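You operate a simulated robot arm through the tools that you are given. There is no shell and no other tool. Be economical: measure what you need, move in short steps, check, and stop when the job is done.

The job below is to be done with a simulated two-armed robot. You get a single attempt, and the scene is never put back.

JOB
Fit the bulb from cup 2 of the bulb rack in the empty turn holder and prove that it lights.
Fine: board switch and turn switch on only after it sits; once it has lit, both off again. Leave the other spares.

It is judged by the outcome, as a careful person would: the job done as asked, and still so three seconds after it is handed in. It fails if anything else is knocked over, pushed out of place, dropped, spilled or broken.

ROBOT AND FRAMES
Two 7-joint arms with two-finger parallel grippers on one trunk, on a base that drives. Base frame: it is fixed to the floor where the robot stands at the start and does not move with it; the origin is under the middle of the robot, x ahead of it, y to its left, z up; the surface under the hand at the start is at about z = 890. Lengths are in mm, angles in degrees, forces in N, time in s.
The left shoulder is at the start at [71, 156, 1242], the right one opposite. Places, roughly: board switch [500, -200, 900]; head switch [500, -300, 900]; tail switch [500, -400, 900]; turn bulb holder [800, -500, 900]; turn switch [500, -500, 900]. Payload 3.91 kg a hand.
The tool frame of a hand sits at the grasp point between the pads (the TCP): z along the fingers, y along the line on which they close. The tips reach 30 mm beyond it. The gripper opens to 110 mm. The fingers are 20 mm wide and 10 mm thick; the gripper's body (48 by 112 mm) begins 55 mm behind the TCP.
Orientation is told as [roll, pitch, yaw] about the base's x, y, z axes, in that order, counted from this pose: with the fingers straight down and closing along the base's y, the tool's x points along the base's -x, its y along +y and its z along -z.

CONTROLS
- The arms move only by the tool drive_tool. It takes "left_series", "right_series" or both (then of equal length, played together; a hand with none holds still); each is text: rows parted by semicolons, each of 7 numbers parted by spaces: the turn, a rotation vector about the base's x, y, z in degrees, then the shift along the base's x, y, z in mm, then the opening, from 0 (shut) to 1 (fully open). In form: wx wy wz tx ty tz fingers; .... A call has 1 to 10 rows; each row shifts and turns the commanded pose from where the row before left it. A row lasts 0.2 s, in which the tool goes at most 50 mm and 8.6 degrees; a call with a longer step from one row to the next is refused whole, and so is a gripper value outside its range. A pose out of reach is approached as far as the arm can. The call stops where the force on the tool passes 90 N (or 10 N more than at its start, if that is more) or the arm is blocked; 0.2 s more then pass. The fingers move at their own pace (about 108 mm/s each) and stop on an object; they squeeze with about 31 N. The grip force told is the motor's: it shows also when the fingers shut on nothing. Time passes only in rows, and 0.2 s behind the last, so rows that do not move let the fingers close. It gives the time, the measured TCP pose, the force on the tool (base axes), the opening and the grip force at its end, in the units of the frame above (readings bear some noise), with the torque about the TCP (base axes, N m) and any sound that the robot's microphone picked up.
- Cameras (640 x 400 px; columns grow to the right, rows downward): "scene" is now at [125.7, -37.7, 1462.6]; the picture's right is [-0.45, -0.89, 0.00], its down [-0.57, 0.29, -0.77] and it looks along [0.69, -0.35, -0.64] (base axes); focal length 229 px, centre (320, 200). "left" rides on the left gripper at [72, -17, -103] in its tool frame; the picture's right is [0.23, 0.97, 0.00], its down [-0.76, 0.18, -0.62] and it looks along [-0.61, 0.14, 0.78] (tool axes); focal length 222 px, centre (320, 200). "right" rides on the right gripper at [72, 17, -103] in its tool frame; the picture's right is [-0.23, 0.97, 0.00], its down [-0.76, -0.18, -0.62] and it looks along [-0.61, -0.14, 0.78] (tool axes); focal length 222 px, centre (320, 200). There is no depth. A picture from a camera that has moved, and an enlarged one, comes with that camera's place and axes in the base frame and with its lens.
- snapshot(camera): a new picture of that camera. No time passes.
- lift_body(by): slides the trunk up (or, below 0, down) by that many mm; the arms and the scene camera ride with it, the base frame stays. It gives what a move gives, with no picture.
- roll_base(legs): drives the robot by 1 to 6 legs, each [ahead, left, turn to the left] in mm, mm and degrees, along the robot's own axes; the way and the turn of a leg run together, so that a leg with both is an arc; at most 1500 mm and 180 degrees a leg. The arms and the cameras ride along, it lands a little off, and it stops where it bumps. It gives what a move gives.
- head_to(pan, tilt): turns the head with the scene camera to pan (to the left, within 86 degrees either way) and tilt (down, from -29 to 69), counted from straight ahead of the robot. It gives what a move gives.
- inspect(camera, box): a new picture of the part [left, top, right, bottom] of that camera's present view, enlarged. No time passes.
- job_done(): hands the job in; it is judged then, once.

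Go step by step. Nothing tells you exact positions but the pictures and the camera data: compare them with the known pose of the tool, close in by small moves and look again before you grip or let go. The budget is 120 turns and 92 pictures, counting those below and the enlarged ones. Unless the task says otherwise, let go and move clear before handing in.

The tools are called after ">>>" as a command line: name --argument value ..., lists and objects as JSON in quotes. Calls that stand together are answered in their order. drive_tool: Moves the arms, as the interface text tells. Its arguments: {"type":"object","properties":{"left_series":{"type":"string"},"right_series":{"type":"string"}},"required":[]} The other tools are called the same way: lift_body (by) slides the trunk up or down; roll_base (legs) drives the base; head_to (pan, tilt) turns the head that bears the scene camera; snapshot (camera) takes a picture; inspect (camera, box) takes an enlarged picture of a part of a camera's view; job_done () hands the job in.

At the start:

```text
clock: 0.0
left_eef_pos: [802.7, -99.5, 1259.3]
left_ee_rot: [0.0, 0.0, 0.1]
left_wrist_force: [-0.8, 0.1, -0.7]
left_wrist_torque: [-0.01, -0.04, 0.0]
left_opening: 110.0
left_grasp_force: 0.2
right_eef_pos: [567.8, -671.8, 1259.6]
right_ee_rot: [-0.1, 0.1, -0.1]
right_wrist_force: [0.3, 1.0, 0.3]
right_wrist_torque: [-0.02, -0.02, 0.01]
right_opening: 109.9
right_grasp_force: 0.1
trunk travel left (down, up): [-687.0, 253.0]
robot x, y, heading: [-0.4, 0.1, -0.2]
head pan, tilt: [-26.9, 39.7]
```

scene: 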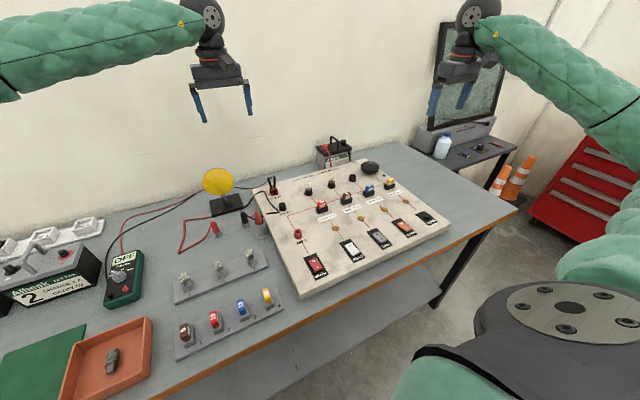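
right: 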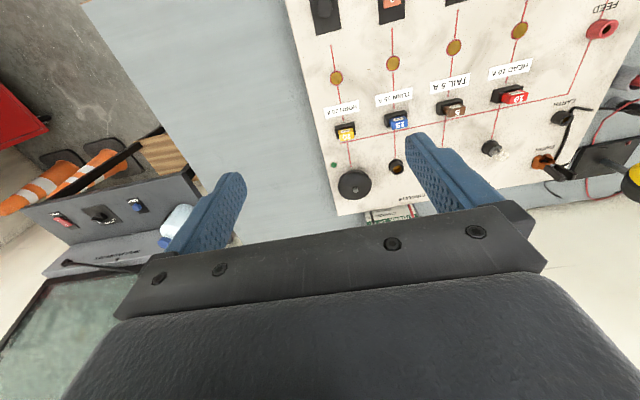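
left: 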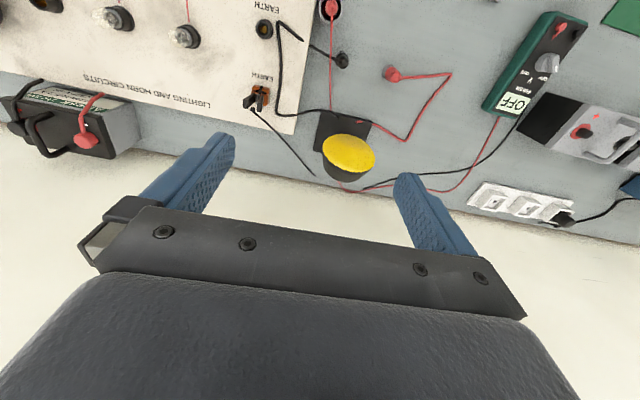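

I see the lighting board, the fuse rack and the bulb rack to its left. I'll enlarge the board and the racks to read the details.

>>> inspect --camera "scene" --box '[250, 150, 450, 290]'

>>> inspect --camera "scene" --box '[150, 230, 300, 370]'

>>> inspect --camera "right" --box '[290, 0, 640, 220]'

```text
2.86 times, centred on (350, 220) of scene
camera zoom: at [125.7, -37.7, 1462.6], right [-0.45, -0.89, 0.0], down [-0.57, 0.29, -0.77], along [0.69, -0.35, -0.64], focal length 655 px, centre (234, 143)
```

zoom: 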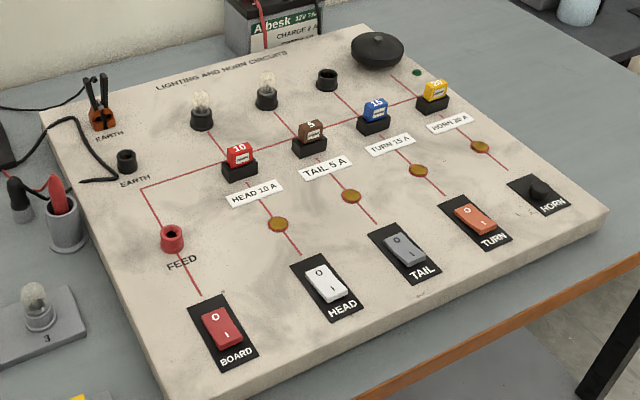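

```text
2.86 times, centred on (225, 300) of scene
camera zoom: at [125.7, -37.7, 1462.6], right [-0.45, -0.89, 0.0], down [-0.57, 0.29, -0.77], along [0.69, -0.35, -0.64], focal length 655 px, centre (591, -86)
```

zoom: 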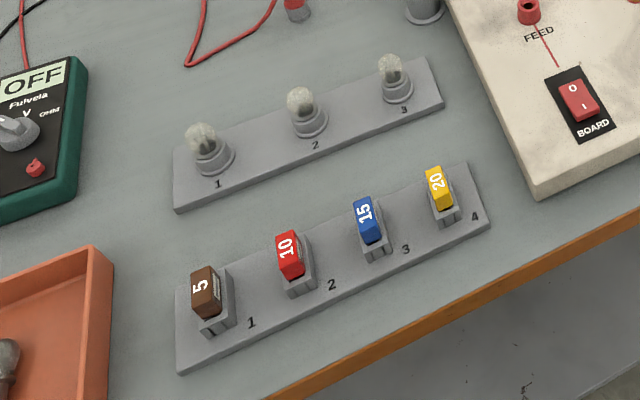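

```text
1.82 times, centred on (465, 110) of right
camera zoom: at [494.6, -655.6, 1363.1], right [0.23, 0.97, 0.0], down [0.76, -0.18, 0.62], along [0.61, -0.14, -0.78], focal length 404 px, centre (56, 364)
```

zoom: 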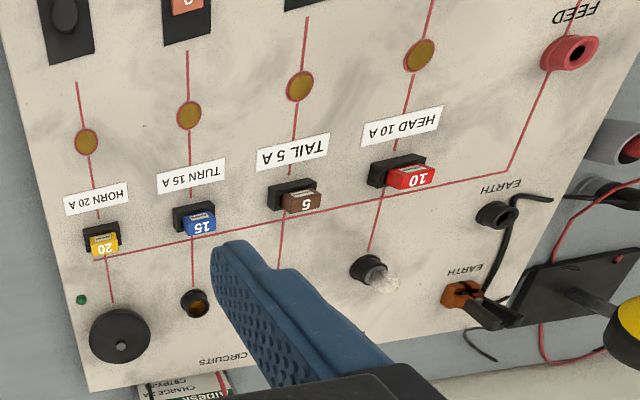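

The turn holder is near (771, -515) and the cup 2 bulb near (573, 42). I'll swing the left arm out of the way and bring the right hand across at a safe height.

>>> drive_tool --left_series "0 0 0 -15 45 0 1;0 0 0 -15 45 0 1;0 0 0 -15 45 0 1;0 0 0 -15 45 0 1;0 0 0 -15 45 0 1;0 0 0 -15 45 0 1;0 0 0 -15 45 0 1;0 0 0 -15 45 0 1;0 0 0 -15 45 0 1;0 0 0 -15 45 0 1" --right_series "0 0 0 8 20 -5 1;0 0 0 8 20 -5 1;0 0 0 8 20 -5 1;0 0 0 8 20 -5 1;0 0 0 8 20 -5 1;0 0 0 8 20 -5 1;0 0 0 8 20 -5 1;0 0 0 8 20 -5 1;0 0 0 8 20 -5 1;0 0 0 8 20 -5 1"

>>> snapshot --camera "right"

>>> inspect --camera "scene" --box '[170, 130, 410, 280]'

```text
clock: 2.2
left_eef_pos: [660.3, 351.5, 1257.7]
left_ee_rot: [-0.1, 0.2, 0.0]
left_wrist_force: [0.0, -0.2, 0.4]
left_wrist_torque: [-0.04, 0.02, 0.02]
left_opening: 110.2
left_grasp_force: 0.0
right_eef_pos: [648.3, -469.8, 1211.2]
right_ee_rot: [-0.1, 0.0, -0.1]
right_wrist_force: [1.0, -0.5, -0.5]
right_wrist_torque: [0.03, -0.01, 0.05]
right_opening: 110.1
right_grasp_force: 0.0
trunk travel left (down, up): [-687.0, 253.0]
robot x, y, heading: [-0.0, -3.9, -0.1]
head pan, tilt: [-26.9, 39.7]
```

```text
85 pictures are left
camera right: at [573.9, -453.4, 1313.6], right [0.23, 0.97, 0.0], down [0.76, -0.18, 0.62], along [0.61, -0.14, -0.78], focal length 222 px, centre (320, 200)
```

right: 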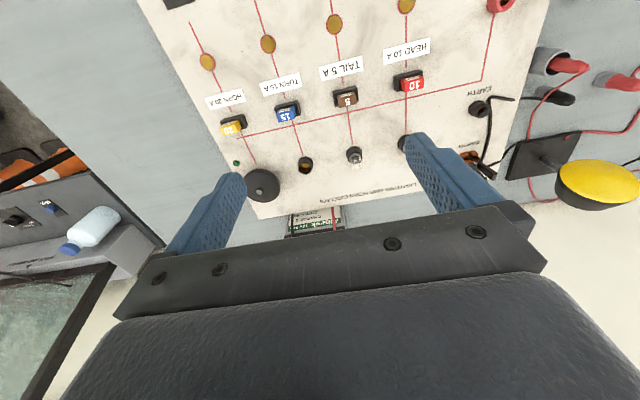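

```text
2.67 times, centred on (290, 205) of scene
camera zoom: at [125.5, -35.5, 1462.7], right [-0.45, -0.89, 0.0], down [-0.57, 0.29, -0.77], along [0.69, -0.35, -0.64], focal length 611 px, centre (400, 187)
```

zoom: 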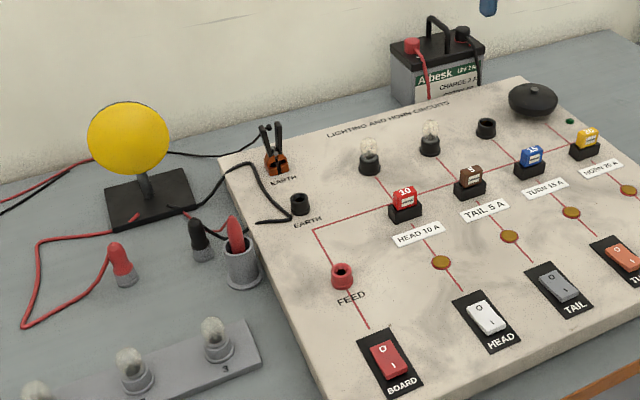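

The board is clear to see; now I move the right hand over toward the bulb rack, looking at the feed/earth leads and the rack from close by.

>>> drive_tool --right_series "0 0 0 -6 45 -5 1;0 0 0 -6 45 -5 1;0 0 0 -6 45 -5 1;0 0 0 -6 45 -5 1;0 0 0 -6 45 -5 1;0 0 0 -6 45 -5 1;0 0 0 -6 45 -5 1;0 0 0 -6 45 -5 1;0 0 0 -6 45 -5 1;0 0 0 -6 45 -5 1"

>>> snapshot --camera "right"

>>> snapshot --camera "scene"

```text
clock: 4.4
left_eef_pos: [659.7, 350.8, 1257.6]
left_ee_rot: [-0.1, -0.1, 0.0]
left_wrist_force: [0.1, -0.1, 0.6]
left_wrist_torque: [-0.01, 0.04, -0.02]
left_opening: 110.3
left_grasp_force: 0.1
right_eef_pos: [588.9, -16.2, 1158.5]
right_ee_rot: [-0.1, 0.0, -0.1]
right_wrist_force: [-0.9, -0.2, -0.7]
right_wrist_torque: [-0.08, 0.03, 0.0]
right_opening: 110.1
right_grasp_force: 0.0
trunk travel left (down, up): [-687.0, 253.0]
robot x, y, heading: [1.0, 0.8, -0.1]
head pan, tilt: [-26.9, 39.7]
```

```text
83 pictures are left
camera right: at [515.0, 0.4, 1260.9], right [0.23, 0.97, 0.0], down [0.76, -0.18, 0.62], along [0.61, -0.14, -0.78], focal length 222 px, centre (320, 200)
```

right: 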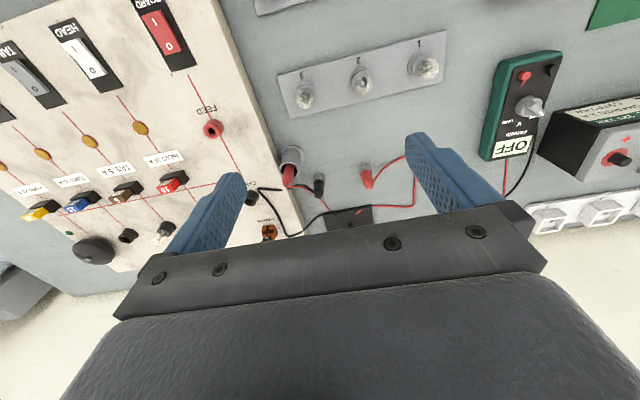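

```text
82 pictures are left
camera scene: at [126.2, -35.4, 1462.6], right [-0.45, -0.89, 0.0], down [-0.57, 0.29, -0.77], along [0.69, -0.35, -0.64], focal length 229 px, centre (320, 200)
```

scene: 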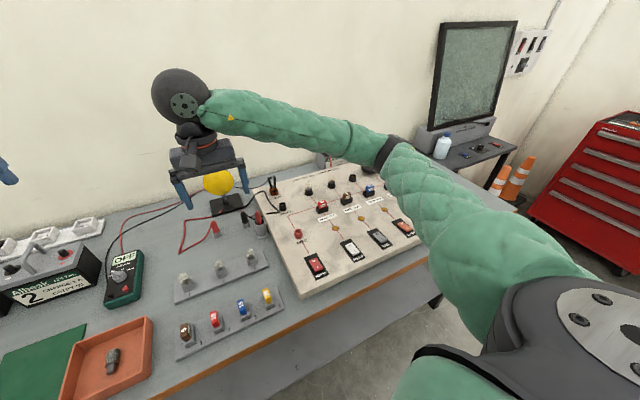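

Triangulating, bulb 2's glass is at about (594, 41, 898), so the table is a little lower than I assumed. I'll move over it, narrow the fingers, and look again.

>>> drive_tool --right_series "0 0 0 0 19 -30 0.7;0 0 0 0 19 -30 0.5;0 0 0 0 19 -30 0.5;0 0 0 0 0 -30 0.5"

>>> snapshot --camera "right"

>>> inspect --camera "scene" --box '[140, 200, 300, 320]'

```text
clock: 5.4
left_eef_pos: [661.3, 349.8, 1258.5]
left_ee_rot: [0.0, 0.0, 0.2]
left_wrist_force: [0.0, 0.2, 0.1]
left_wrist_torque: [-0.01, 0.01, -0.01]
left_opening: 110.1
left_grasp_force: 0.0
right_eef_pos: [586.6, 34.3, 1038.9]
right_ee_rot: [0.0, 0.0, -0.1]
right_wrist_force: [0.7, -0.9, -0.4]
right_wrist_torque: [-0.03, 0.01, 0.02]
right_opening: 54.9
right_grasp_force: 0.0
trunk travel left (down, up): [-687.0, 253.0]
robot x, y, heading: [2.1, -3.9, 0.1]
head pan, tilt: [-26.9, 39.7]
```

```text
81 pictures are left
camera right: at [514.4, 51.7, 1141.9], right [0.23, 0.97, 0.0], down [0.76, -0.18, 0.62], along [0.61, -0.14, -0.78], focal length 222 px, centre (320, 200)
```

right: 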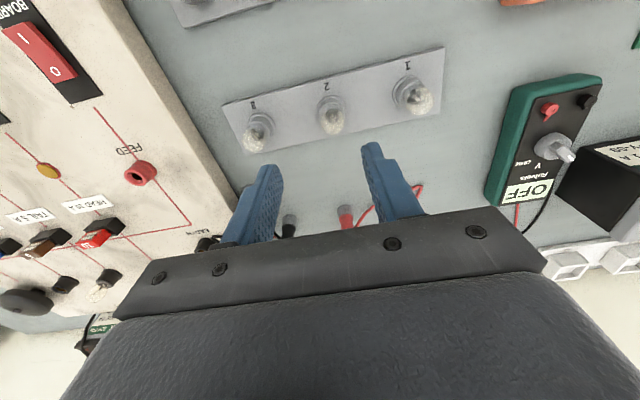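

```text
3.33 times, centred on (220, 260) of scene
camera zoom: at [126.1, -37.6, 1462.6], right [-0.45, -0.89, 0.0], down [-0.57, 0.29, -0.77], along [0.69, -0.35, -0.64], focal length 764 px, centre (653, 0)
```

zoom: 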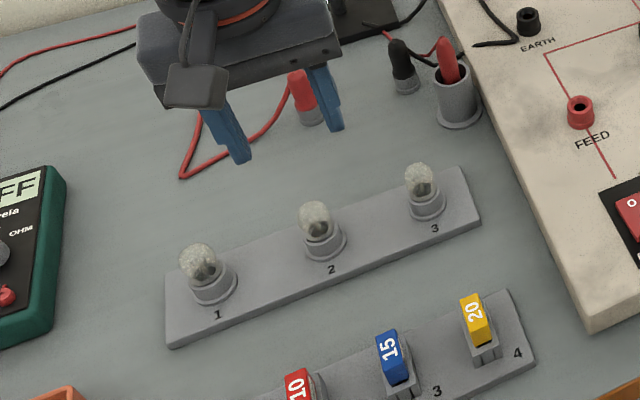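

Bulb 2 is at about (592, 45), glass centre z≈912, in a cup slightly wider than the glass, so I must grip with the fingertips above the rim. I descend partway and look.

>>> drive_tool --right_series "0 0 0 2 5 -30 0.5;0 0 0 2 5 -30 0.5;0 0 0 0 0 -12 0.5;0 0 0 0 0 0 0.5"

>>> inspect --camera "right" --box '[200, 60, 480, 235]'

>>> inspect --camera "scene" --box '[160, 220, 280, 300]'

```text
clock: 6.4
left_eef_pos: [659.5, 350.1, 1259.0]
left_ee_rot: [0.0, 0.0, 0.1]
left_wrist_force: [0.3, -0.2, 0.0]
left_wrist_torque: [-0.01, -0.01, -0.02]
left_opening: 110.0
left_grasp_force: 0.0
right_eef_pos: [591.3, 46.5, 968.1]
right_ee_rot: [0.0, 0.0, 0.0]
right_wrist_force: [0.2, -0.4, -0.1]
right_wrist_torque: [0.04, -0.04, -0.02]
right_opening: 55.1
right_grasp_force: 0.0
trunk travel left (down, up): [-687.0, 253.0]
robot x, y, heading: [-0.8, -2.3, -0.2]
head pan, tilt: [-26.9, 39.7]
```

```text
2.29 times, centred on (340, 148) of right
camera zoom: at [518.7, 63.7, 1070.8], right [0.23, 0.97, 0.0], down [0.76, -0.18, 0.62], along [0.61, -0.14, -0.78], focal length 508 px, centre (274, 320)
```

zoom: 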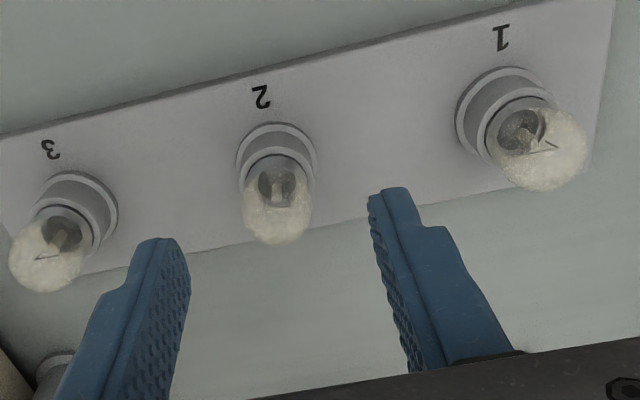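

```text
5.00 times, centred on (220, 260) of scene
camera zoom: at [125.9, -37.0, 1462.6], right [-0.45, -0.89, 0.0], down [-0.57, 0.29, -0.77], along [0.69, -0.35, -0.64], focal length 1146 px, centre (820, -100)
```

zoom: 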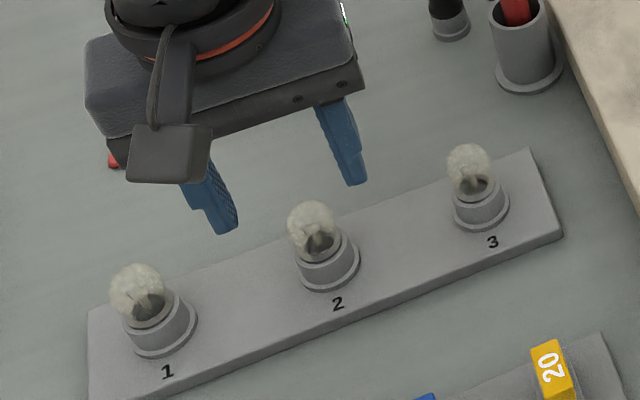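

Refined estimate: bulb 2's axis is near (599, 46.5), rim z≈884 and glass z≈885–912. I'll go lower to just straddle the glass and check.

>>> drive_tool --right_series "0 0 0 8 0 -15 0.5;0 0 0 0 0 -18 0.5;0 0 0 0 0 0 0.5"

>>> inspect --camera "right" --box '[200, 80, 440, 230]'

>>> inspect --camera "scene" --box '[170, 230, 266, 290]'

```text
clock: 7.2
left_eef_pos: [659.7, 351.7, 1258.1]
left_ee_rot: [0.0, 0.1, 0.0]
left_wrist_force: [-0.1, 1.6, -0.4]
left_wrist_torque: [0.0, 0.04, 0.02]
left_opening: 110.0
left_grasp_force: 0.0
right_eef_pos: [600.2, 46.4, 933.6]
right_ee_rot: [-0.1, 0.0, 0.0]
right_wrist_force: [1.0, 0.3, 0.2]
right_wrist_torque: [0.01, -0.02, 0.0]
right_opening: 54.9
right_grasp_force: 0.0
trunk travel left (down, up): [-687.0, 253.0]
robot x, y, heading: [-0.4, -2.0, 0.0]
head pan, tilt: [-26.9, 39.7]
```

```text
2.67 times, centred on (320, 155) of right
camera zoom: at [526.4, 63.8, 1037.4], right [0.23, 0.97, 0.0], down [0.76, -0.18, 0.62], along [0.61, -0.14, -0.78], focal length 592 px, centre (320, 320)
```

zoom: 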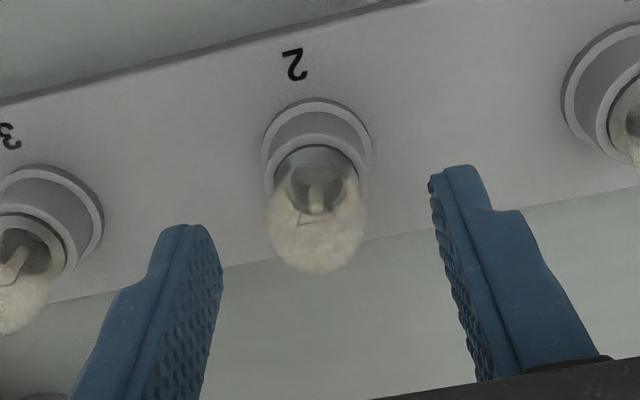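

```text
6.67 times, centred on (218, 260) of scene
camera zoom: at [125.7, -37.1, 1462.6], right [-0.45, -0.89, 0.0], down [-0.57, 0.29, -0.77], along [0.69, -0.35, -0.64], focal length 1528 px, centre (1000, -200)
```

zoom: 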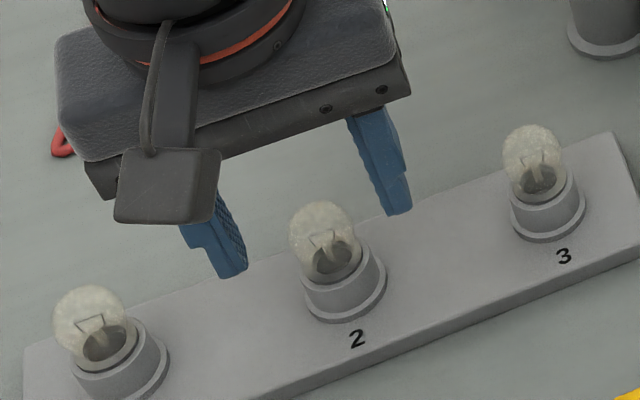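

The views now agree: the bulb stands at about (600, 46) with its glass centre near z≈901. I'll lower to TCP z≈916 (tips ≈886, above the rim) and look again before closing.

>>> drive_tool --right_series "0 0 0 0 -0.5 -10 0.5;0 0 0 0 0 -8 0.4;0 0 0 0 0 0 0.4"

>>> inspect --camera "right" --box '[200, 80, 440, 230]'

>>> inspect --camera "scene" --box '[170, 230, 266, 290]'

```text
clock: 8.0
left_eef_pos: [659.5, 350.8, 1257.5]
left_ee_rot: [0.0, 0.0, 0.0]
left_wrist_force: [0.2, -0.2, 0.6]
left_wrist_torque: [0.01, 0.0, 0.01]
left_opening: 110.0
left_grasp_force: 0.0
right_eef_pos: [599.4, 47.5, 916.5]
right_ee_rot: [0.0, 0.0, 0.0]
right_wrist_force: [0.3, 0.3, -0.3]
right_wrist_torque: [0.0, -0.02, -0.01]
right_opening: 44.1
right_grasp_force: 0.0
trunk travel left (down, up): [-687.0, 253.0]
robot x, y, heading: [1.9, -3.6, -0.0]
head pan, tilt: [-26.9, 39.7]
```

```text
2.67 times, centred on (320, 155) of right
camera zoom: at [526.2, 64.2, 1019.8], right [0.23, 0.97, 0.0], down [0.76, -0.18, 0.62], along [0.61, -0.14, -0.78], focal length 592 px, centre (320, 320)
```

zoom: 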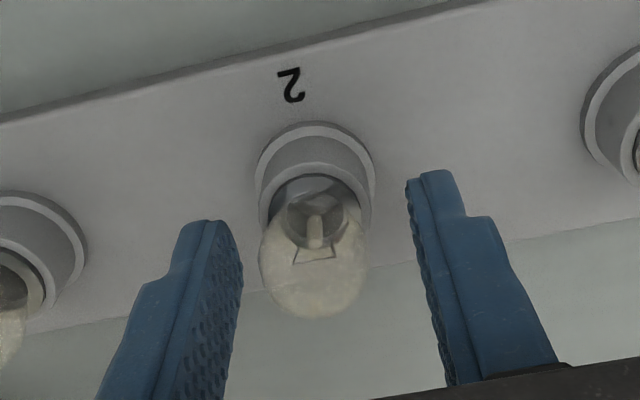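

```text
6.67 times, centred on (218, 260) of scene
camera zoom: at [125.8, -37.0, 1462.6], right [-0.45, -0.89, 0.0], down [-0.57, 0.29, -0.77], along [0.69, -0.35, -0.64], focal length 1528 px, centre (1000, -200)
```

zoom: 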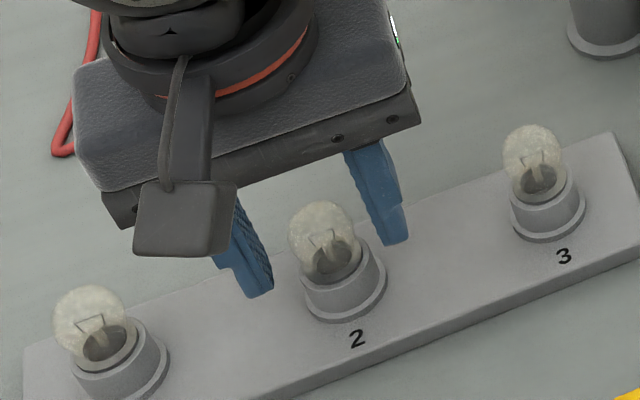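

The fingertips sit around the rim level, which is close. I'll raise 4 mm to be sure of clearing the cup, then close on the glass.

>>> drive_tool --right_series "0 0 0 0.5 -1.5 4 0.4;0 0 0 0 0 0 0.2;0 0 0 0 0 0 0.15;0 0 0 0 0 0 0.1;0 0 0 0 0 0 0.1"

>>> inspect --camera "right" --box '[200, 80, 440, 230]'

>>> inspect --camera "scene" --box '[170, 230, 266, 290]'

```text
clock: 9.2
left_eef_pos: [659.5, 350.8, 1258.5]
left_ee_rot: [0.0, 0.0, 0.1]
left_wrist_force: [-0.3, 1.0, 0.1]
left_wrist_torque: [0.0, -0.01, 0.01]
left_opening: 110.1
left_grasp_force: 0.0
right_eef_pos: [599.7, 45.3, 921.0]
right_ee_rot: [0.0, -0.1, 0.0]
right_wrist_force: [-0.5, -0.8, 0.6]
right_wrist_torque: [-0.04, 0.01, -0.01]
right_opening: 25.0
right_grasp_force: 31.2
trunk travel left (down, up): [-687.0, 253.0]
robot x, y, heading: [-0.3, -0.7, -0.0]
head pan, tilt: [-26.9, 39.7]
```

```text
2.67 times, centred on (320, 155) of right
camera zoom: at [526.8, 61.6, 1023.6], right [0.23, 0.97, 0.0], down [0.76, -0.18, 0.62], along [0.61, -0.14, -0.78], focal length 592 px, centre (320, 320)
```

zoom: 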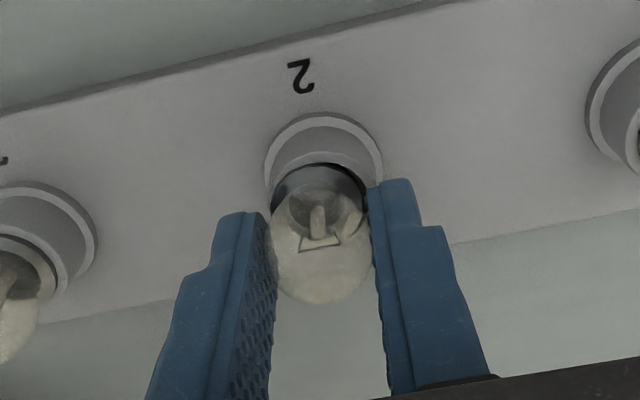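

```text
6.67 times, centred on (218, 260) of scene
camera zoom: at [125.7, -37.1, 1462.6], right [-0.45, -0.89, 0.0], down [-0.57, 0.29, -0.77], along [0.69, -0.35, -0.64], focal length 1528 px, centre (1000, -200)
```

zoom: 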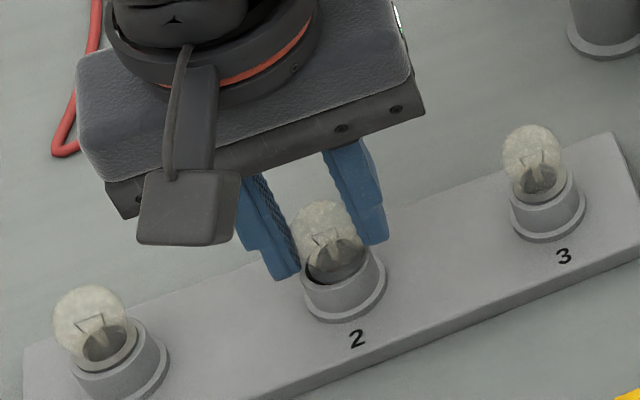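

The fingers hold the glass (25 mm, 31 N) just above the rim. I'll lift it straight up and check that it comes out.

>>> drive_tool --right_series "0 0 0 0 0 5 0.1;0 0 0 0 0 10 0.1;0 0 0 0 0 20 0.1;0 0 0 0 0 30 0.1;0 0 0 0 0 30 0.1;0 0 0 0 0 25 0.1"

>>> inspect --camera "right" --box '[200, 80, 440, 230]'

>>> inspect --camera "scene" --box '[170, 190, 282, 260]'

```text
clock: 10.6
left_eef_pos: [659.4, 349.1, 1258.3]
left_ee_rot: [0.0, 0.0, 0.1]
left_wrist_force: [-0.5, 0.3, 0.5]
left_wrist_torque: [0.0, -0.04, 0.0]
left_opening: 109.9
left_grasp_force: 0.0
right_eef_pos: [604.0, 45.7, 1042.8]
right_ee_rot: [0.0, 0.0, 0.0]
right_wrist_force: [-0.5, -1.0, 0.1]
right_wrist_torque: [0.0, -0.02, 0.05]
right_opening: 24.6
right_grasp_force: 31.1
trunk travel left (down, up): [-687.0, 253.0]
robot x, y, heading: [0.5, 0.2, 0.3]
head pan, tilt: [-26.9, 39.7]
```

```text
2.67 times, centred on (320, 155) of right
camera zoom: at [530.3, 62.0, 1146.1], right [0.23, 0.97, 0.0], down [0.76, -0.18, 0.62], along [0.61, -0.14, -0.78], focal length 592 px, centre (320, 320)
```

zoom: 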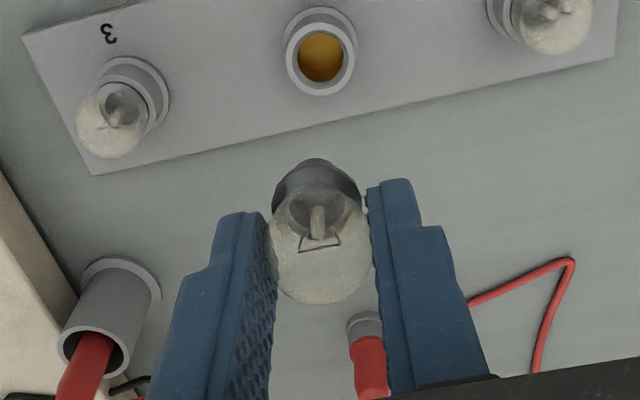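

```text
5.71 times, centred on (226, 225) of scene
camera zoom: at [125.5, -37.0, 1462.6], right [-0.45, -0.89, 0.0], down [-0.57, 0.29, -0.77], along [0.69, -0.35, -0.64], focal length 1310 px, centre (857, 57)
```

zoom: 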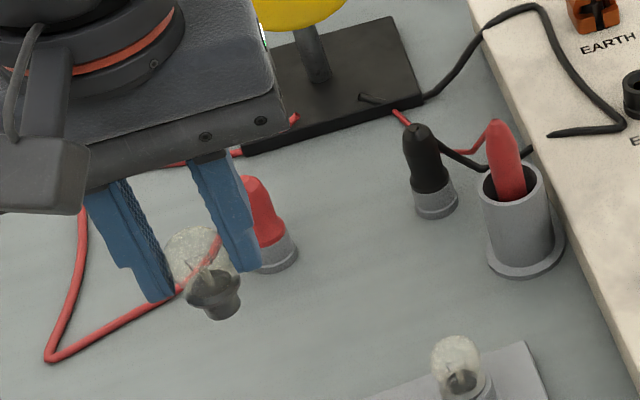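

The bulb hangs upright in the fingers, out of cup 2. I'll carry it across the front of the board toward the turn holder.

>>> drive_tool --right_series "0 0 0 2 -45 5 0.1;0 0 0 2 -48 5 0.1;0 0 0 2 -48 5 0.1;0 0 0 2 -48 5 0.1;0 0 0 2 -48 5 0.1;0 0 0 2 -48 5 0.1;0 0 0 2 -48 0 0.1;0 0 0 2 -48 0 0.1;0 0 0 2 -48 0 0.1;0 0 0 2 -48 0 0.1"

>>> drive_tool --right_series "0 0 0 25 -10 0 0.1;0 0 0 30 -10 0 0.1;0 0 0 30 -10 0 0.1;0 0 0 20 -10 0 0.1;0 0 0 0 0 0 0.1"

>>> snapshot --camera "right"

>>> inspect --camera "scene" --box '[250, 120, 442, 240]'

```text
clock: 12.8
left_eef_pos: [657.5, 350.7, 1258.3]
left_ee_rot: [0.0, 0.0, 0.0]
left_wrist_force: [0.5, 0.8, -1.2]
left_wrist_torque: [-0.01, 0.01, 0.0]
left_opening: 110.2
left_grasp_force: 0.0
right_eef_pos: [620.3, -432.6, 1073.5]
right_ee_rot: [0.0, 0.0, 0.1]
right_wrist_force: [-0.2, -0.3, 0.1]
right_wrist_torque: [0.01, 0.04, 0.0]
right_opening: 24.9
right_grasp_force: 31.0
trunk travel left (down, up): [-687.0, 253.0]
robot x, y, heading: [2.0, 5.0, -0.0]
head pan, tilt: [-26.9, 39.7]
```

```text
clock: 14.0
left_eef_pos: [659.7, 351.5, 1257.5]
left_ee_rot: [0.0, 0.0, 0.2]
left_wrist_force: [-0.2, 0.7, -0.1]
left_wrist_torque: [0.01, 0.02, -0.01]
left_opening: 110.1
left_grasp_force: 0.0
right_eef_pos: [724.9, -473.3, 1072.9]
right_ee_rot: [-0.1, 0.1, 0.0]
right_wrist_force: [0.2, -0.7, -0.3]
right_wrist_torque: [0.03, -0.01, 0.02]
right_opening: 24.9
right_grasp_force: 30.8
trunk travel left (down, up): [-687.0, 253.0]
robot x, y, heading: [-0.3, 0.6, 0.2]
head pan, tilt: [-26.9, 39.7]
```

```text
69 pictures are left
camera right: at [652.0, -456.8, 1175.4], right [0.23, 0.97, 0.0], down [0.76, -0.18, 0.62], along [0.61, -0.14, -0.78], focal length 222 px, centre (320, 200)
```

right: 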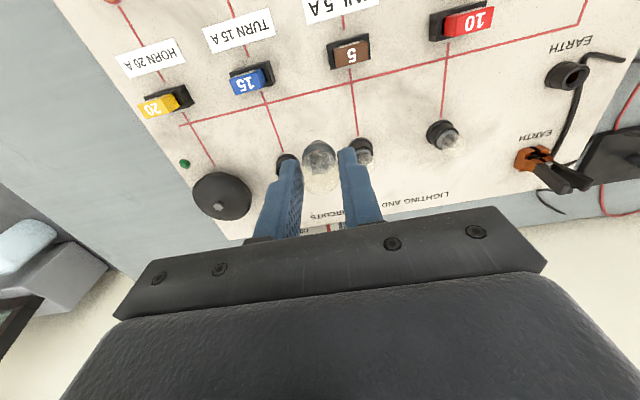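

```text
3.33 times, centred on (346, 180) of scene
camera zoom: at [125.5, -37.0, 1462.6], right [-0.45, -0.89, 0.0], down [-0.57, 0.29, -0.77], along [0.69, -0.35, -0.64], focal length 764 px, centre (233, 267)
```

zoom: 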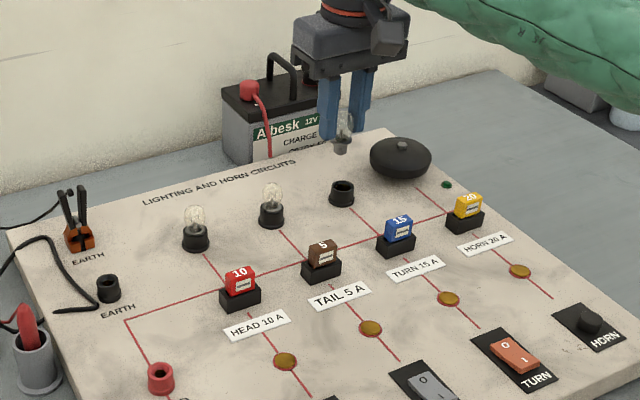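

From several views the turn holder is near (793, -536) with its rim around z≈905. I'll move above it, keep height, and look.

>>> drive_tool --right_series "0 0 0 23 -21 -10 0.1;0 0 0 23 -21 -20 0.1;0 0 0 22 -21 -20 0.1;0 0 0 0 0 -10 0.1;0 0 0 0 0 0 0.1"

>>> inspect --camera "right" --box '[200, 60, 440, 210]'

>>> inspect --camera "scene" --box '[304, 140, 400, 200]'

```text
clock: 15.2
left_eef_pos: [659.8, 351.0, 1257.8]
left_ee_rot: [0.1, 0.1, 0.1]
left_wrist_force: [-0.4, 0.3, -0.1]
left_wrist_torque: [-0.02, 0.0, 0.02]
left_opening: 110.0
left_grasp_force: 0.0
right_eef_pos: [795.1, -537.7, 1011.9]
right_ee_rot: [0.0, 0.0, -0.1]
right_wrist_force: [-0.3, 0.2, 0.4]
right_wrist_torque: [-0.03, -0.01, -0.02]
right_opening: 24.9
right_grasp_force: 31.3
trunk travel left (down, up): [-687.0, 253.0]
robot x, y, heading: [-0.8, -2.9, -0.1]
head pan, tilt: [-26.9, 39.7]
```

```text
2.67 times, centred on (320, 135) of right
camera zoom: at [721.9, -521.0, 1114.7], right [0.23, 0.97, 0.0], down [0.76, -0.18, 0.62], along [0.61, -0.14, -0.78], focal length 592 px, centre (320, 373)
```

zoom: 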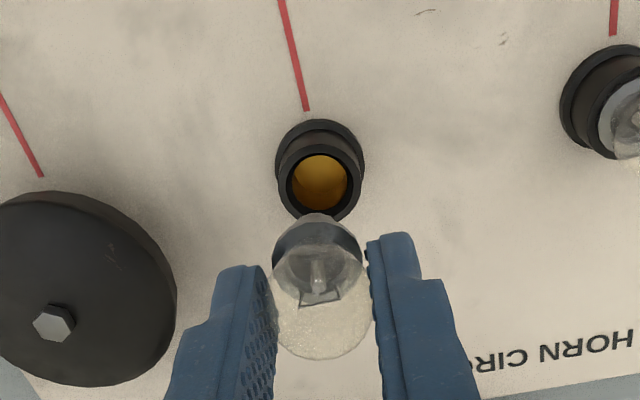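

```text
6.67 times, centred on (352, 170) of scene
camera zoom: at [126.0, -37.2, 1462.6], right [-0.45, -0.89, 0.0], down [-0.57, 0.29, -0.77], along [0.69, -0.35, -0.64], focal length 1528 px, centre (107, 400)
```

zoom: 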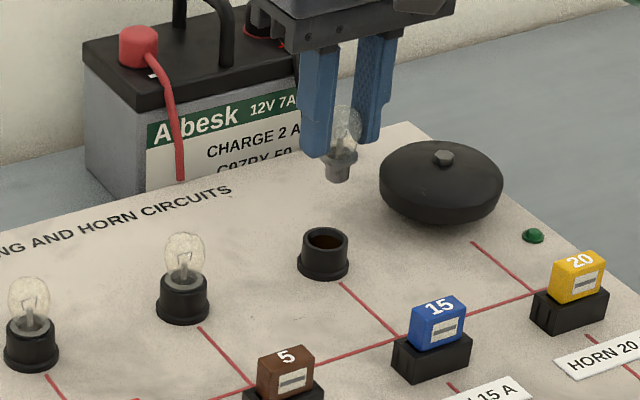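

Bulb and holder line up to within about a millimetre, with the rim at roughly z≈914. I'll lower until the cap is just above the rim and look again.

>>> drive_tool --right_series "0 0 0 0 1 -12 0.1;0 0 0 0 0 -12 0.1;0 0 0 0 0 0 0.1"

>>> inspect --camera "right" --box '[240, 85, 400, 185]'

>>> inspect --camera "scene" --box '[322, 140, 386, 180]'

```text
clock: 16.0
left_eef_pos: [658.7, 351.5, 1258.2]
left_ee_rot: [0.0, 0.0, 0.1]
left_wrist_force: [-0.3, 0.9, 0.5]
left_wrist_torque: [-0.02, -0.02, -0.03]
left_opening: 110.0
left_grasp_force: 0.0
right_eef_pos: [794.9, -534.5, 986.4]
right_ee_rot: [0.0, 0.0, 0.0]
right_wrist_force: [0.4, -0.7, 0.4]
right_wrist_torque: [-0.04, 0.01, 0.01]
right_opening: 24.9
right_grasp_force: 30.8
trunk travel left (down, up): [-687.0, 253.0]
robot x, y, heading: [-1.3, 1.7, -0.3]
head pan, tilt: [-26.9, 39.7]
```

```text
4.00 times, centred on (320, 135) of right
camera zoom: at [721.8, -518.7, 1089.9], right [0.23, 0.97, 0.0], down [0.76, -0.18, 0.62], along [0.61, -0.14, -0.78], focal length 888 px, centre (320, 460)
```

zoom: 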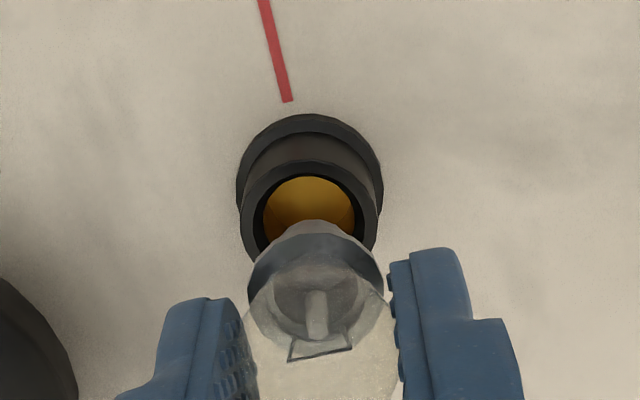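

```text
10.00 times, centred on (354, 160) of scene
camera zoom: at [125.5, -37.3, 1462.6], right [-0.45, -0.89, 0.0], down [-0.57, 0.29, -0.77], along [0.69, -0.35, -0.64], focal length 2292 px, centre (-20, 600)
```

zoom: 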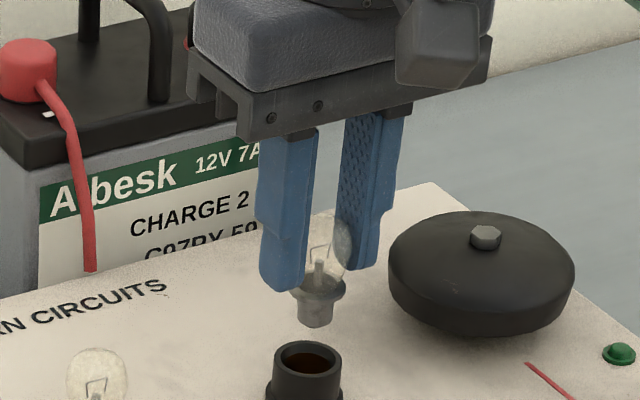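

Still aligned within about 1–2 mm, and the hole is some 5 mm wider than the cap. I'll go to just at the rim and check once more.

>>> drive_tool --right_series "0 0 0 0 -0.7 -8 0.1;0 0 0 0 0 -8 0.1;0 0 0 0 0 0 0.1"

>>> inspect --camera "right" --box '[240, 85, 400, 185]'

>>> inspect --camera "scene" --box '[322, 150, 386, 190]'

```text
clock: 16.8
left_eef_pos: [659.5, 349.4, 1258.4]
left_ee_rot: [0.0, 0.0, 0.0]
left_wrist_force: [-0.3, 0.1, 0.0]
left_wrist_torque: [0.0, -0.01, 0.0]
left_opening: 110.1
left_grasp_force: 0.0
right_eef_pos: [794.1, -535.6, 971.9]
right_ee_rot: [0.0, 0.1, 0.0]
right_wrist_force: [0.6, -1.1, 0.5]
right_wrist_torque: [-0.02, 0.02, 0.0]
right_opening: 25.0
right_grasp_force: 31.2
trunk travel left (down, up): [-687.0, 253.0]
robot x, y, heading: [0.8, 2.0, -0.2]
head pan, tilt: [-26.9, 39.7]
```

```text
4.00 times, centred on (320, 135) of right
camera zoom: at [720.9, -519.3, 1074.7], right [0.23, 0.97, 0.0], down [0.76, -0.18, 0.62], along [0.61, -0.14, -0.78], focal length 888 px, centre (320, 460)
```

zoom: 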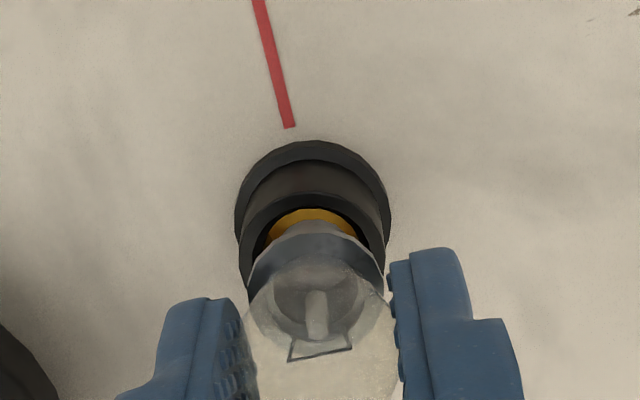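

```text
10.00 times, centred on (354, 170) of scene
camera zoom: at [125.8, -37.3, 1462.6], right [-0.45, -0.89, 0.0], down [-0.57, 0.29, -0.77], along [0.69, -0.35, -0.64], focal length 2292 px, centre (-20, 500)
```

zoom: 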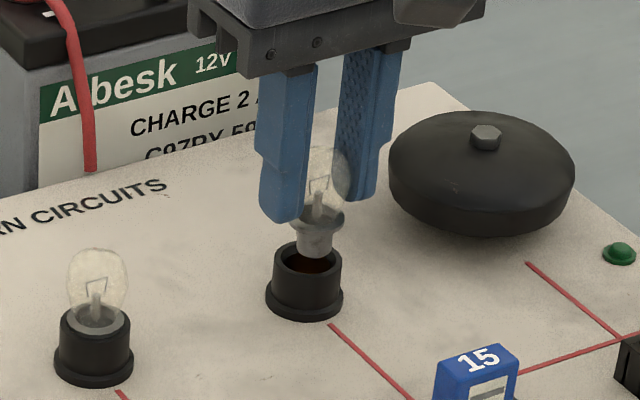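

The cap is right over the hole, needing perhaps +1.5 mm in x and a touch of +y. I'll apply that and ease in 12 mm, watching the force.

>>> drive_tool --right_series "0 0 0 1.8 0.7 -2 0.1;0 0 0 0 0 -4 0.1;0 0 0 0 0 -3 0.1;0 0 0 0 0 0 0.1"

>>> inspect --camera "right" --box '[240, 85, 400, 185]'

>>> inspect --camera "scene" --box '[322, 150, 386, 190]'

```text
clock: 17.8
left_eef_pos: [660.1, 350.5, 1258.4]
left_ee_rot: [-0.1, 0.0, 0.1]
left_wrist_force: [-0.5, 0.0, -0.7]
left_wrist_torque: [0.01, -0.02, 0.01]
left_opening: 110.0
left_grasp_force: 0.1
right_eef_pos: [795.3, -535.9, 961.9]
right_ee_rot: [0.0, 0.0, 0.0]
right_wrist_force: [1.0, -0.3, 1.3]
right_wrist_torque: [0.01, -0.07, -0.02]
right_opening: 25.0
right_grasp_force: 30.7
trunk travel left (down, up): [-687.0, 253.0]
robot x, y, heading: [4.5, -0.6, -0.1]
head pan, tilt: [-26.9, 39.7]
```

```text
4.00 times, centred on (320, 135) of right
camera zoom: at [722.5, -519.2, 1065.3], right [0.23, 0.97, 0.0], down [0.76, -0.18, 0.62], along [0.61, -0.14, -0.78], focal length 888 px, centre (320, 460)
```

zoom: 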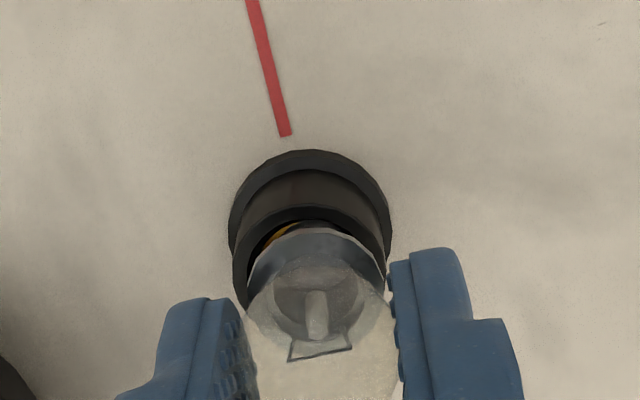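

```text
10.00 times, centred on (354, 170) of scene
camera zoom: at [125.8, -37.2, 1462.6], right [-0.45, -0.89, 0.0], down [-0.57, 0.29, -0.77], along [0.69, -0.35, -0.64], focal length 2292 px, centre (-20, 500)
```

zoom: 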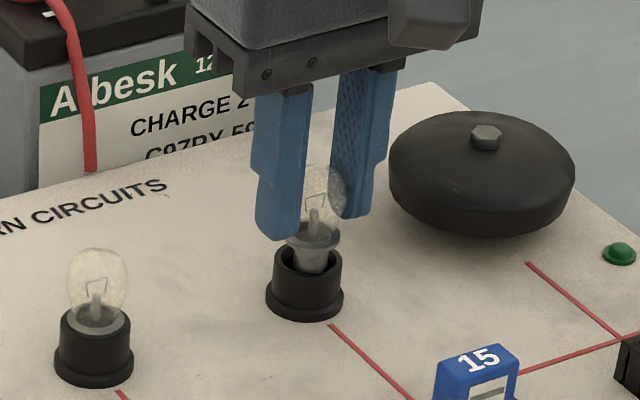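

The cap has entered the hole freely. I'll continue down in small steps until contact.

>>> drive_tool --right_series "0 0 0 0 0 -3 0.1;0 0 0 0 0 -3 0.1;0 0 0 0 0 0 0.1"

>>> inspect --camera "scene" --box '[322, 150, 386, 190]'

```text
clock: 18.6
left_eef_pos: [660.2, 351.1, 1258.3]
left_ee_rot: [0.1, 0.0, 0.1]
left_wrist_force: [0.2, 0.0, 1.1]
left_wrist_torque: [-0.02, 0.0, 0.02]
left_opening: 109.8
left_grasp_force: 0.1
right_eef_pos: [795.8, -535.7, 957.0]
right_ee_rot: [0.0, 0.0, 0.0]
right_wrist_force: [8.7, -1.0, 4.4]
right_wrist_torque: [-0.02, -0.46, 0.03]
right_opening: 24.8
right_grasp_force: 31.3
trunk travel left (down, up): [-687.0, 253.0]
robot x, y, heading: [-0.1, 0.3, 0.1]
head pan, tilt: [-26.9, 39.7]
```

```text
10.00 times, centred on (354, 170) of scene
camera zoom: at [126.3, -37.0, 1462.6], right [-0.45, -0.89, 0.0], down [-0.57, 0.29, -0.77], along [0.69, -0.35, -0.64], focal length 2292 px, centre (-20, 500)
```

zoom: 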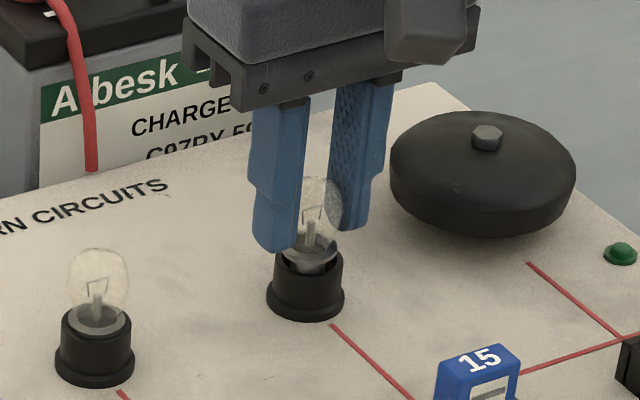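

A sideways force of +8.7 N in x says the collar rubs the near side of the rim. I'll shift +x by 1.5 mm and see.

>>> drive_tool --right_series "0 0 0 1.5 0 1 0.1;0 0 0 0 0 0 0.1"

>>> inspect --camera "right" --box '[240, 85, 400, 185]'

```text
clock: 19.2
left_eef_pos: [660.2, 350.2, 1257.4]
left_ee_rot: [0.0, 0.1, 0.0]
left_wrist_force: [0.6, 0.5, 0.3]
left_wrist_torque: [0.0, 0.03, -0.02]
left_opening: 109.9
left_grasp_force: 0.1
right_eef_pos: [795.7, -536.6, 958.1]
right_ee_rot: [-0.1, 0.1, 0.0]
right_wrist_force: [-0.2, -0.1, -0.3]
right_wrist_torque: [0.03, 0.03, -0.01]
right_opening: 24.9
right_grasp_force: 31.2
trunk travel left (down, up): [-687.0, 253.0]
robot x, y, heading: [-2.5, 0.2, -0.0]
head pan, tilt: [-26.9, 39.7]
```

```text
4.00 times, centred on (320, 135) of right
camera zoom: at [723.3, -519.5, 1060.2], right [0.23, 0.97, 0.0], down [0.76, -0.18, 0.62], along [0.61, -0.14, -0.78], focal length 888 px, centre (320, 460)
```

zoom: 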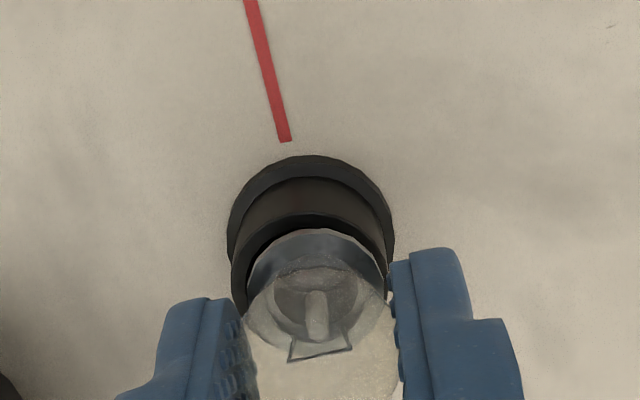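

Force is gone. I'll nudge y by −0.8 to centre and keep easing down.

>>> drive_tool --right_series "0 0 0 0 -0.8 -2 0.1;0 0 0 0 0 -3 0.1;0 0 0 0 0 0 0.1"

>>> inspect --camera "right" --box '[240, 85, 400, 185]'

>>> inspect --camera "scene" --box '[322, 150, 386, 190]'

```text
clock: 20.0
left_eef_pos: [659.6, 351.6, 1258.2]
left_ee_rot: [0.0, 0.0, 0.1]
left_wrist_force: [0.0, 0.4, 0.0]
left_wrist_torque: [0.0, 0.01, -0.02]
left_opening: 109.9
left_grasp_force: 0.1
right_eef_pos: [797.0, -536.9, 953.0]
right_ee_rot: [0.0, 0.0, 0.0]
right_wrist_force: [-0.6, 0.5, -1.0]
right_wrist_torque: [-0.02, -0.02, -0.02]
right_opening: 25.1
right_grasp_force: 31.5
trunk travel left (down, up): [-687.0, 253.0]
robot x, y, heading: [2.0, 1.1, -0.2]
head pan, tilt: [-26.9, 39.7]
```

```text
4.00 times, centred on (320, 135) of right
camera zoom: at [723.5, -520.2, 1055.6], right [0.23, 0.97, 0.0], down [0.76, -0.18, 0.62], along [0.61, -0.14, -0.78], focal length 888 px, centre (320, 460)
```

zoom: 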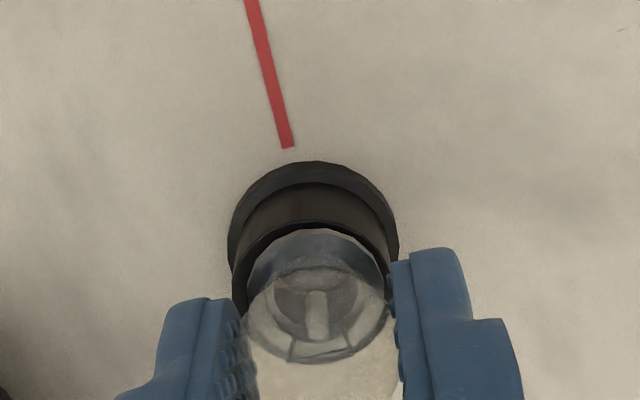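

```text
10.00 times, centred on (354, 170) of scene
camera zoom: at [125.9, -37.4, 1462.6], right [-0.45, -0.89, 0.0], down [-0.57, 0.29, -0.77], along [0.69, -0.35, -0.64], focal length 2292 px, centre (-20, 500)
```

zoom: 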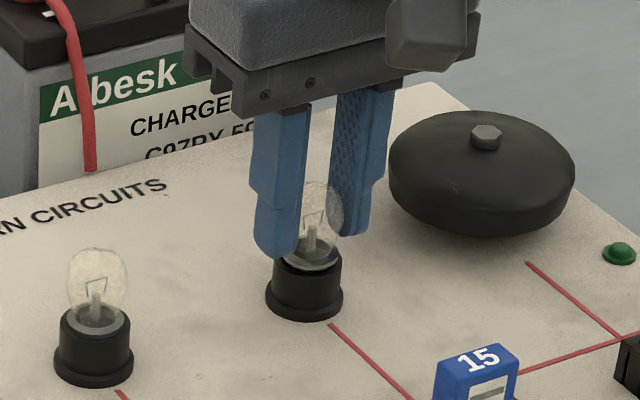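

No contact force yet and the collar is at the rim. I'll keep pressing down in 2 mm steps.

>>> drive_tool --right_series "0 0 0 0 0 -2 0.1;0 0 0 0 0 -2 0.1;0 0 0 0 0 0 0.1"

```text
clock: 20.8
left_eef_pos: [659.5, 350.3, 1258.3]
left_ee_rot: [-0.1, 0.0, 0.1]
left_wrist_force: [-0.3, 0.3, -0.3]
left_wrist_torque: [-0.01, 0.0, 0.0]
left_opening: 110.0
left_grasp_force: 0.0
right_eef_pos: [797.9, -537.0, 948.8]
right_ee_rot: [0.0, 0.0, 0.0]
right_wrist_force: [2.6, -0.1, 1.2]
right_wrist_torque: [0.03, -0.09, -0.02]
right_opening: 24.9
right_grasp_force: 30.9
trunk travel left (down, up): [-687.0, 253.0]
robot x, y, heading: [1.7, 0.4, 0.0]
head pan, tilt: [-26.9, 39.7]
```

>>> drive_tool --right_series "0 0 0 0.5 0 -2 0.1;0 0 0 0 0 0 0.1"

>>> inspect --camera "scene" --box '[322, 150, 386, 190]'

>>> inspect --camera "right" --box '[240, 85, 400, 185]'

```text
clock: 21.4
left_eef_pos: [658.3, 351.7, 1258.7]
left_ee_rot: [-0.1, -0.1, 0.0]
left_wrist_force: [0.4, -0.2, -0.4]
left_wrist_torque: [0.03, -0.03, 0.03]
left_opening: 110.0
left_grasp_force: 0.0
right_eef_pos: [796.6, -537.3, 947.8]
right_ee_rot: [-0.1, -0.1, -0.1]
right_wrist_force: [-0.8, -0.8, 15.1]
right_wrist_torque: [0.02, 0.17, 0.0]
right_opening: 25.1
right_grasp_force: 31.1
trunk travel left (down, up): [-687.0, 253.0]
robot x, y, heading: [-1.7, -1.0, -0.2]
head pan, tilt: [-26.9, 39.7]
```

```text
10.00 times, centred on (354, 170) of scene
camera zoom: at [124.3, -36.8, 1462.9], right [-0.45, -0.89, 0.0], down [-0.57, 0.29, -0.77], along [0.69, -0.35, -0.64], focal length 2292 px, centre (-20, 500)
```

zoom: 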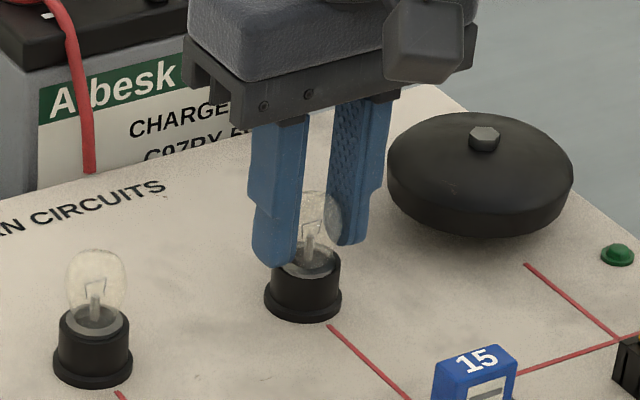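

```text
4.00 times, centred on (320, 135) of right
camera zoom: at [723.7, -520.5, 1050.9], right [0.23, 0.97, 0.0], down [0.76, -0.18, 0.62], along [0.61, -0.14, -0.78], focal length 888 px, centre (320, 460)
```

zoom: 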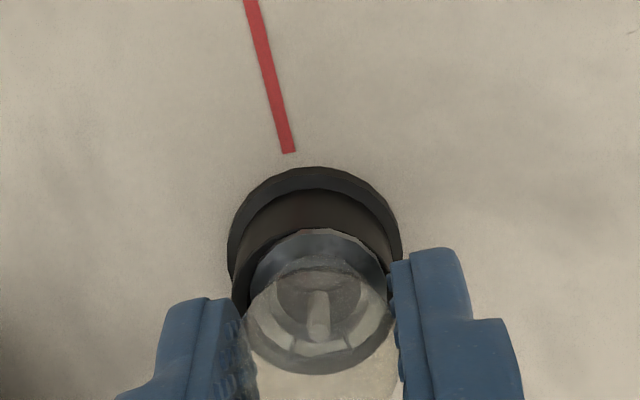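

There's now a 15 N upward push, so the cap is bottoming out. I'll press slightly further to seat it firmly and see whether anything gives.

>>> drive_tool --right_series "0 0 0 0 0 -1.5 0.1;0 0 0 0 0 0 0.1;0 0 0 0 0 0 0.1"

```text
clock: 22.2
left_eef_pos: [658.4, 351.0, 1259.5]
left_ee_rot: [0.0, -0.1, 0.2]
left_wrist_force: [-0.2, -0.3, 0.4]
left_wrist_torque: [-0.02, 0.0, 0.03]
left_opening: 109.8
left_grasp_force: 0.0
right_eef_pos: [796.7, -536.3, 945.7]
right_ee_rot: [0.0, -0.2, 0.0]
right_wrist_force: [2.9, -6.6, 20.0]
right_wrist_torque: [-0.11, 0.1, 0.02]
right_opening: 25.3
right_grasp_force: 30.9
trunk travel left (down, up): [-687.0, 253.0]
robot x, y, heading: [-1.1, 3.7, 0.1]
head pan, tilt: [-26.9, 39.7]
```

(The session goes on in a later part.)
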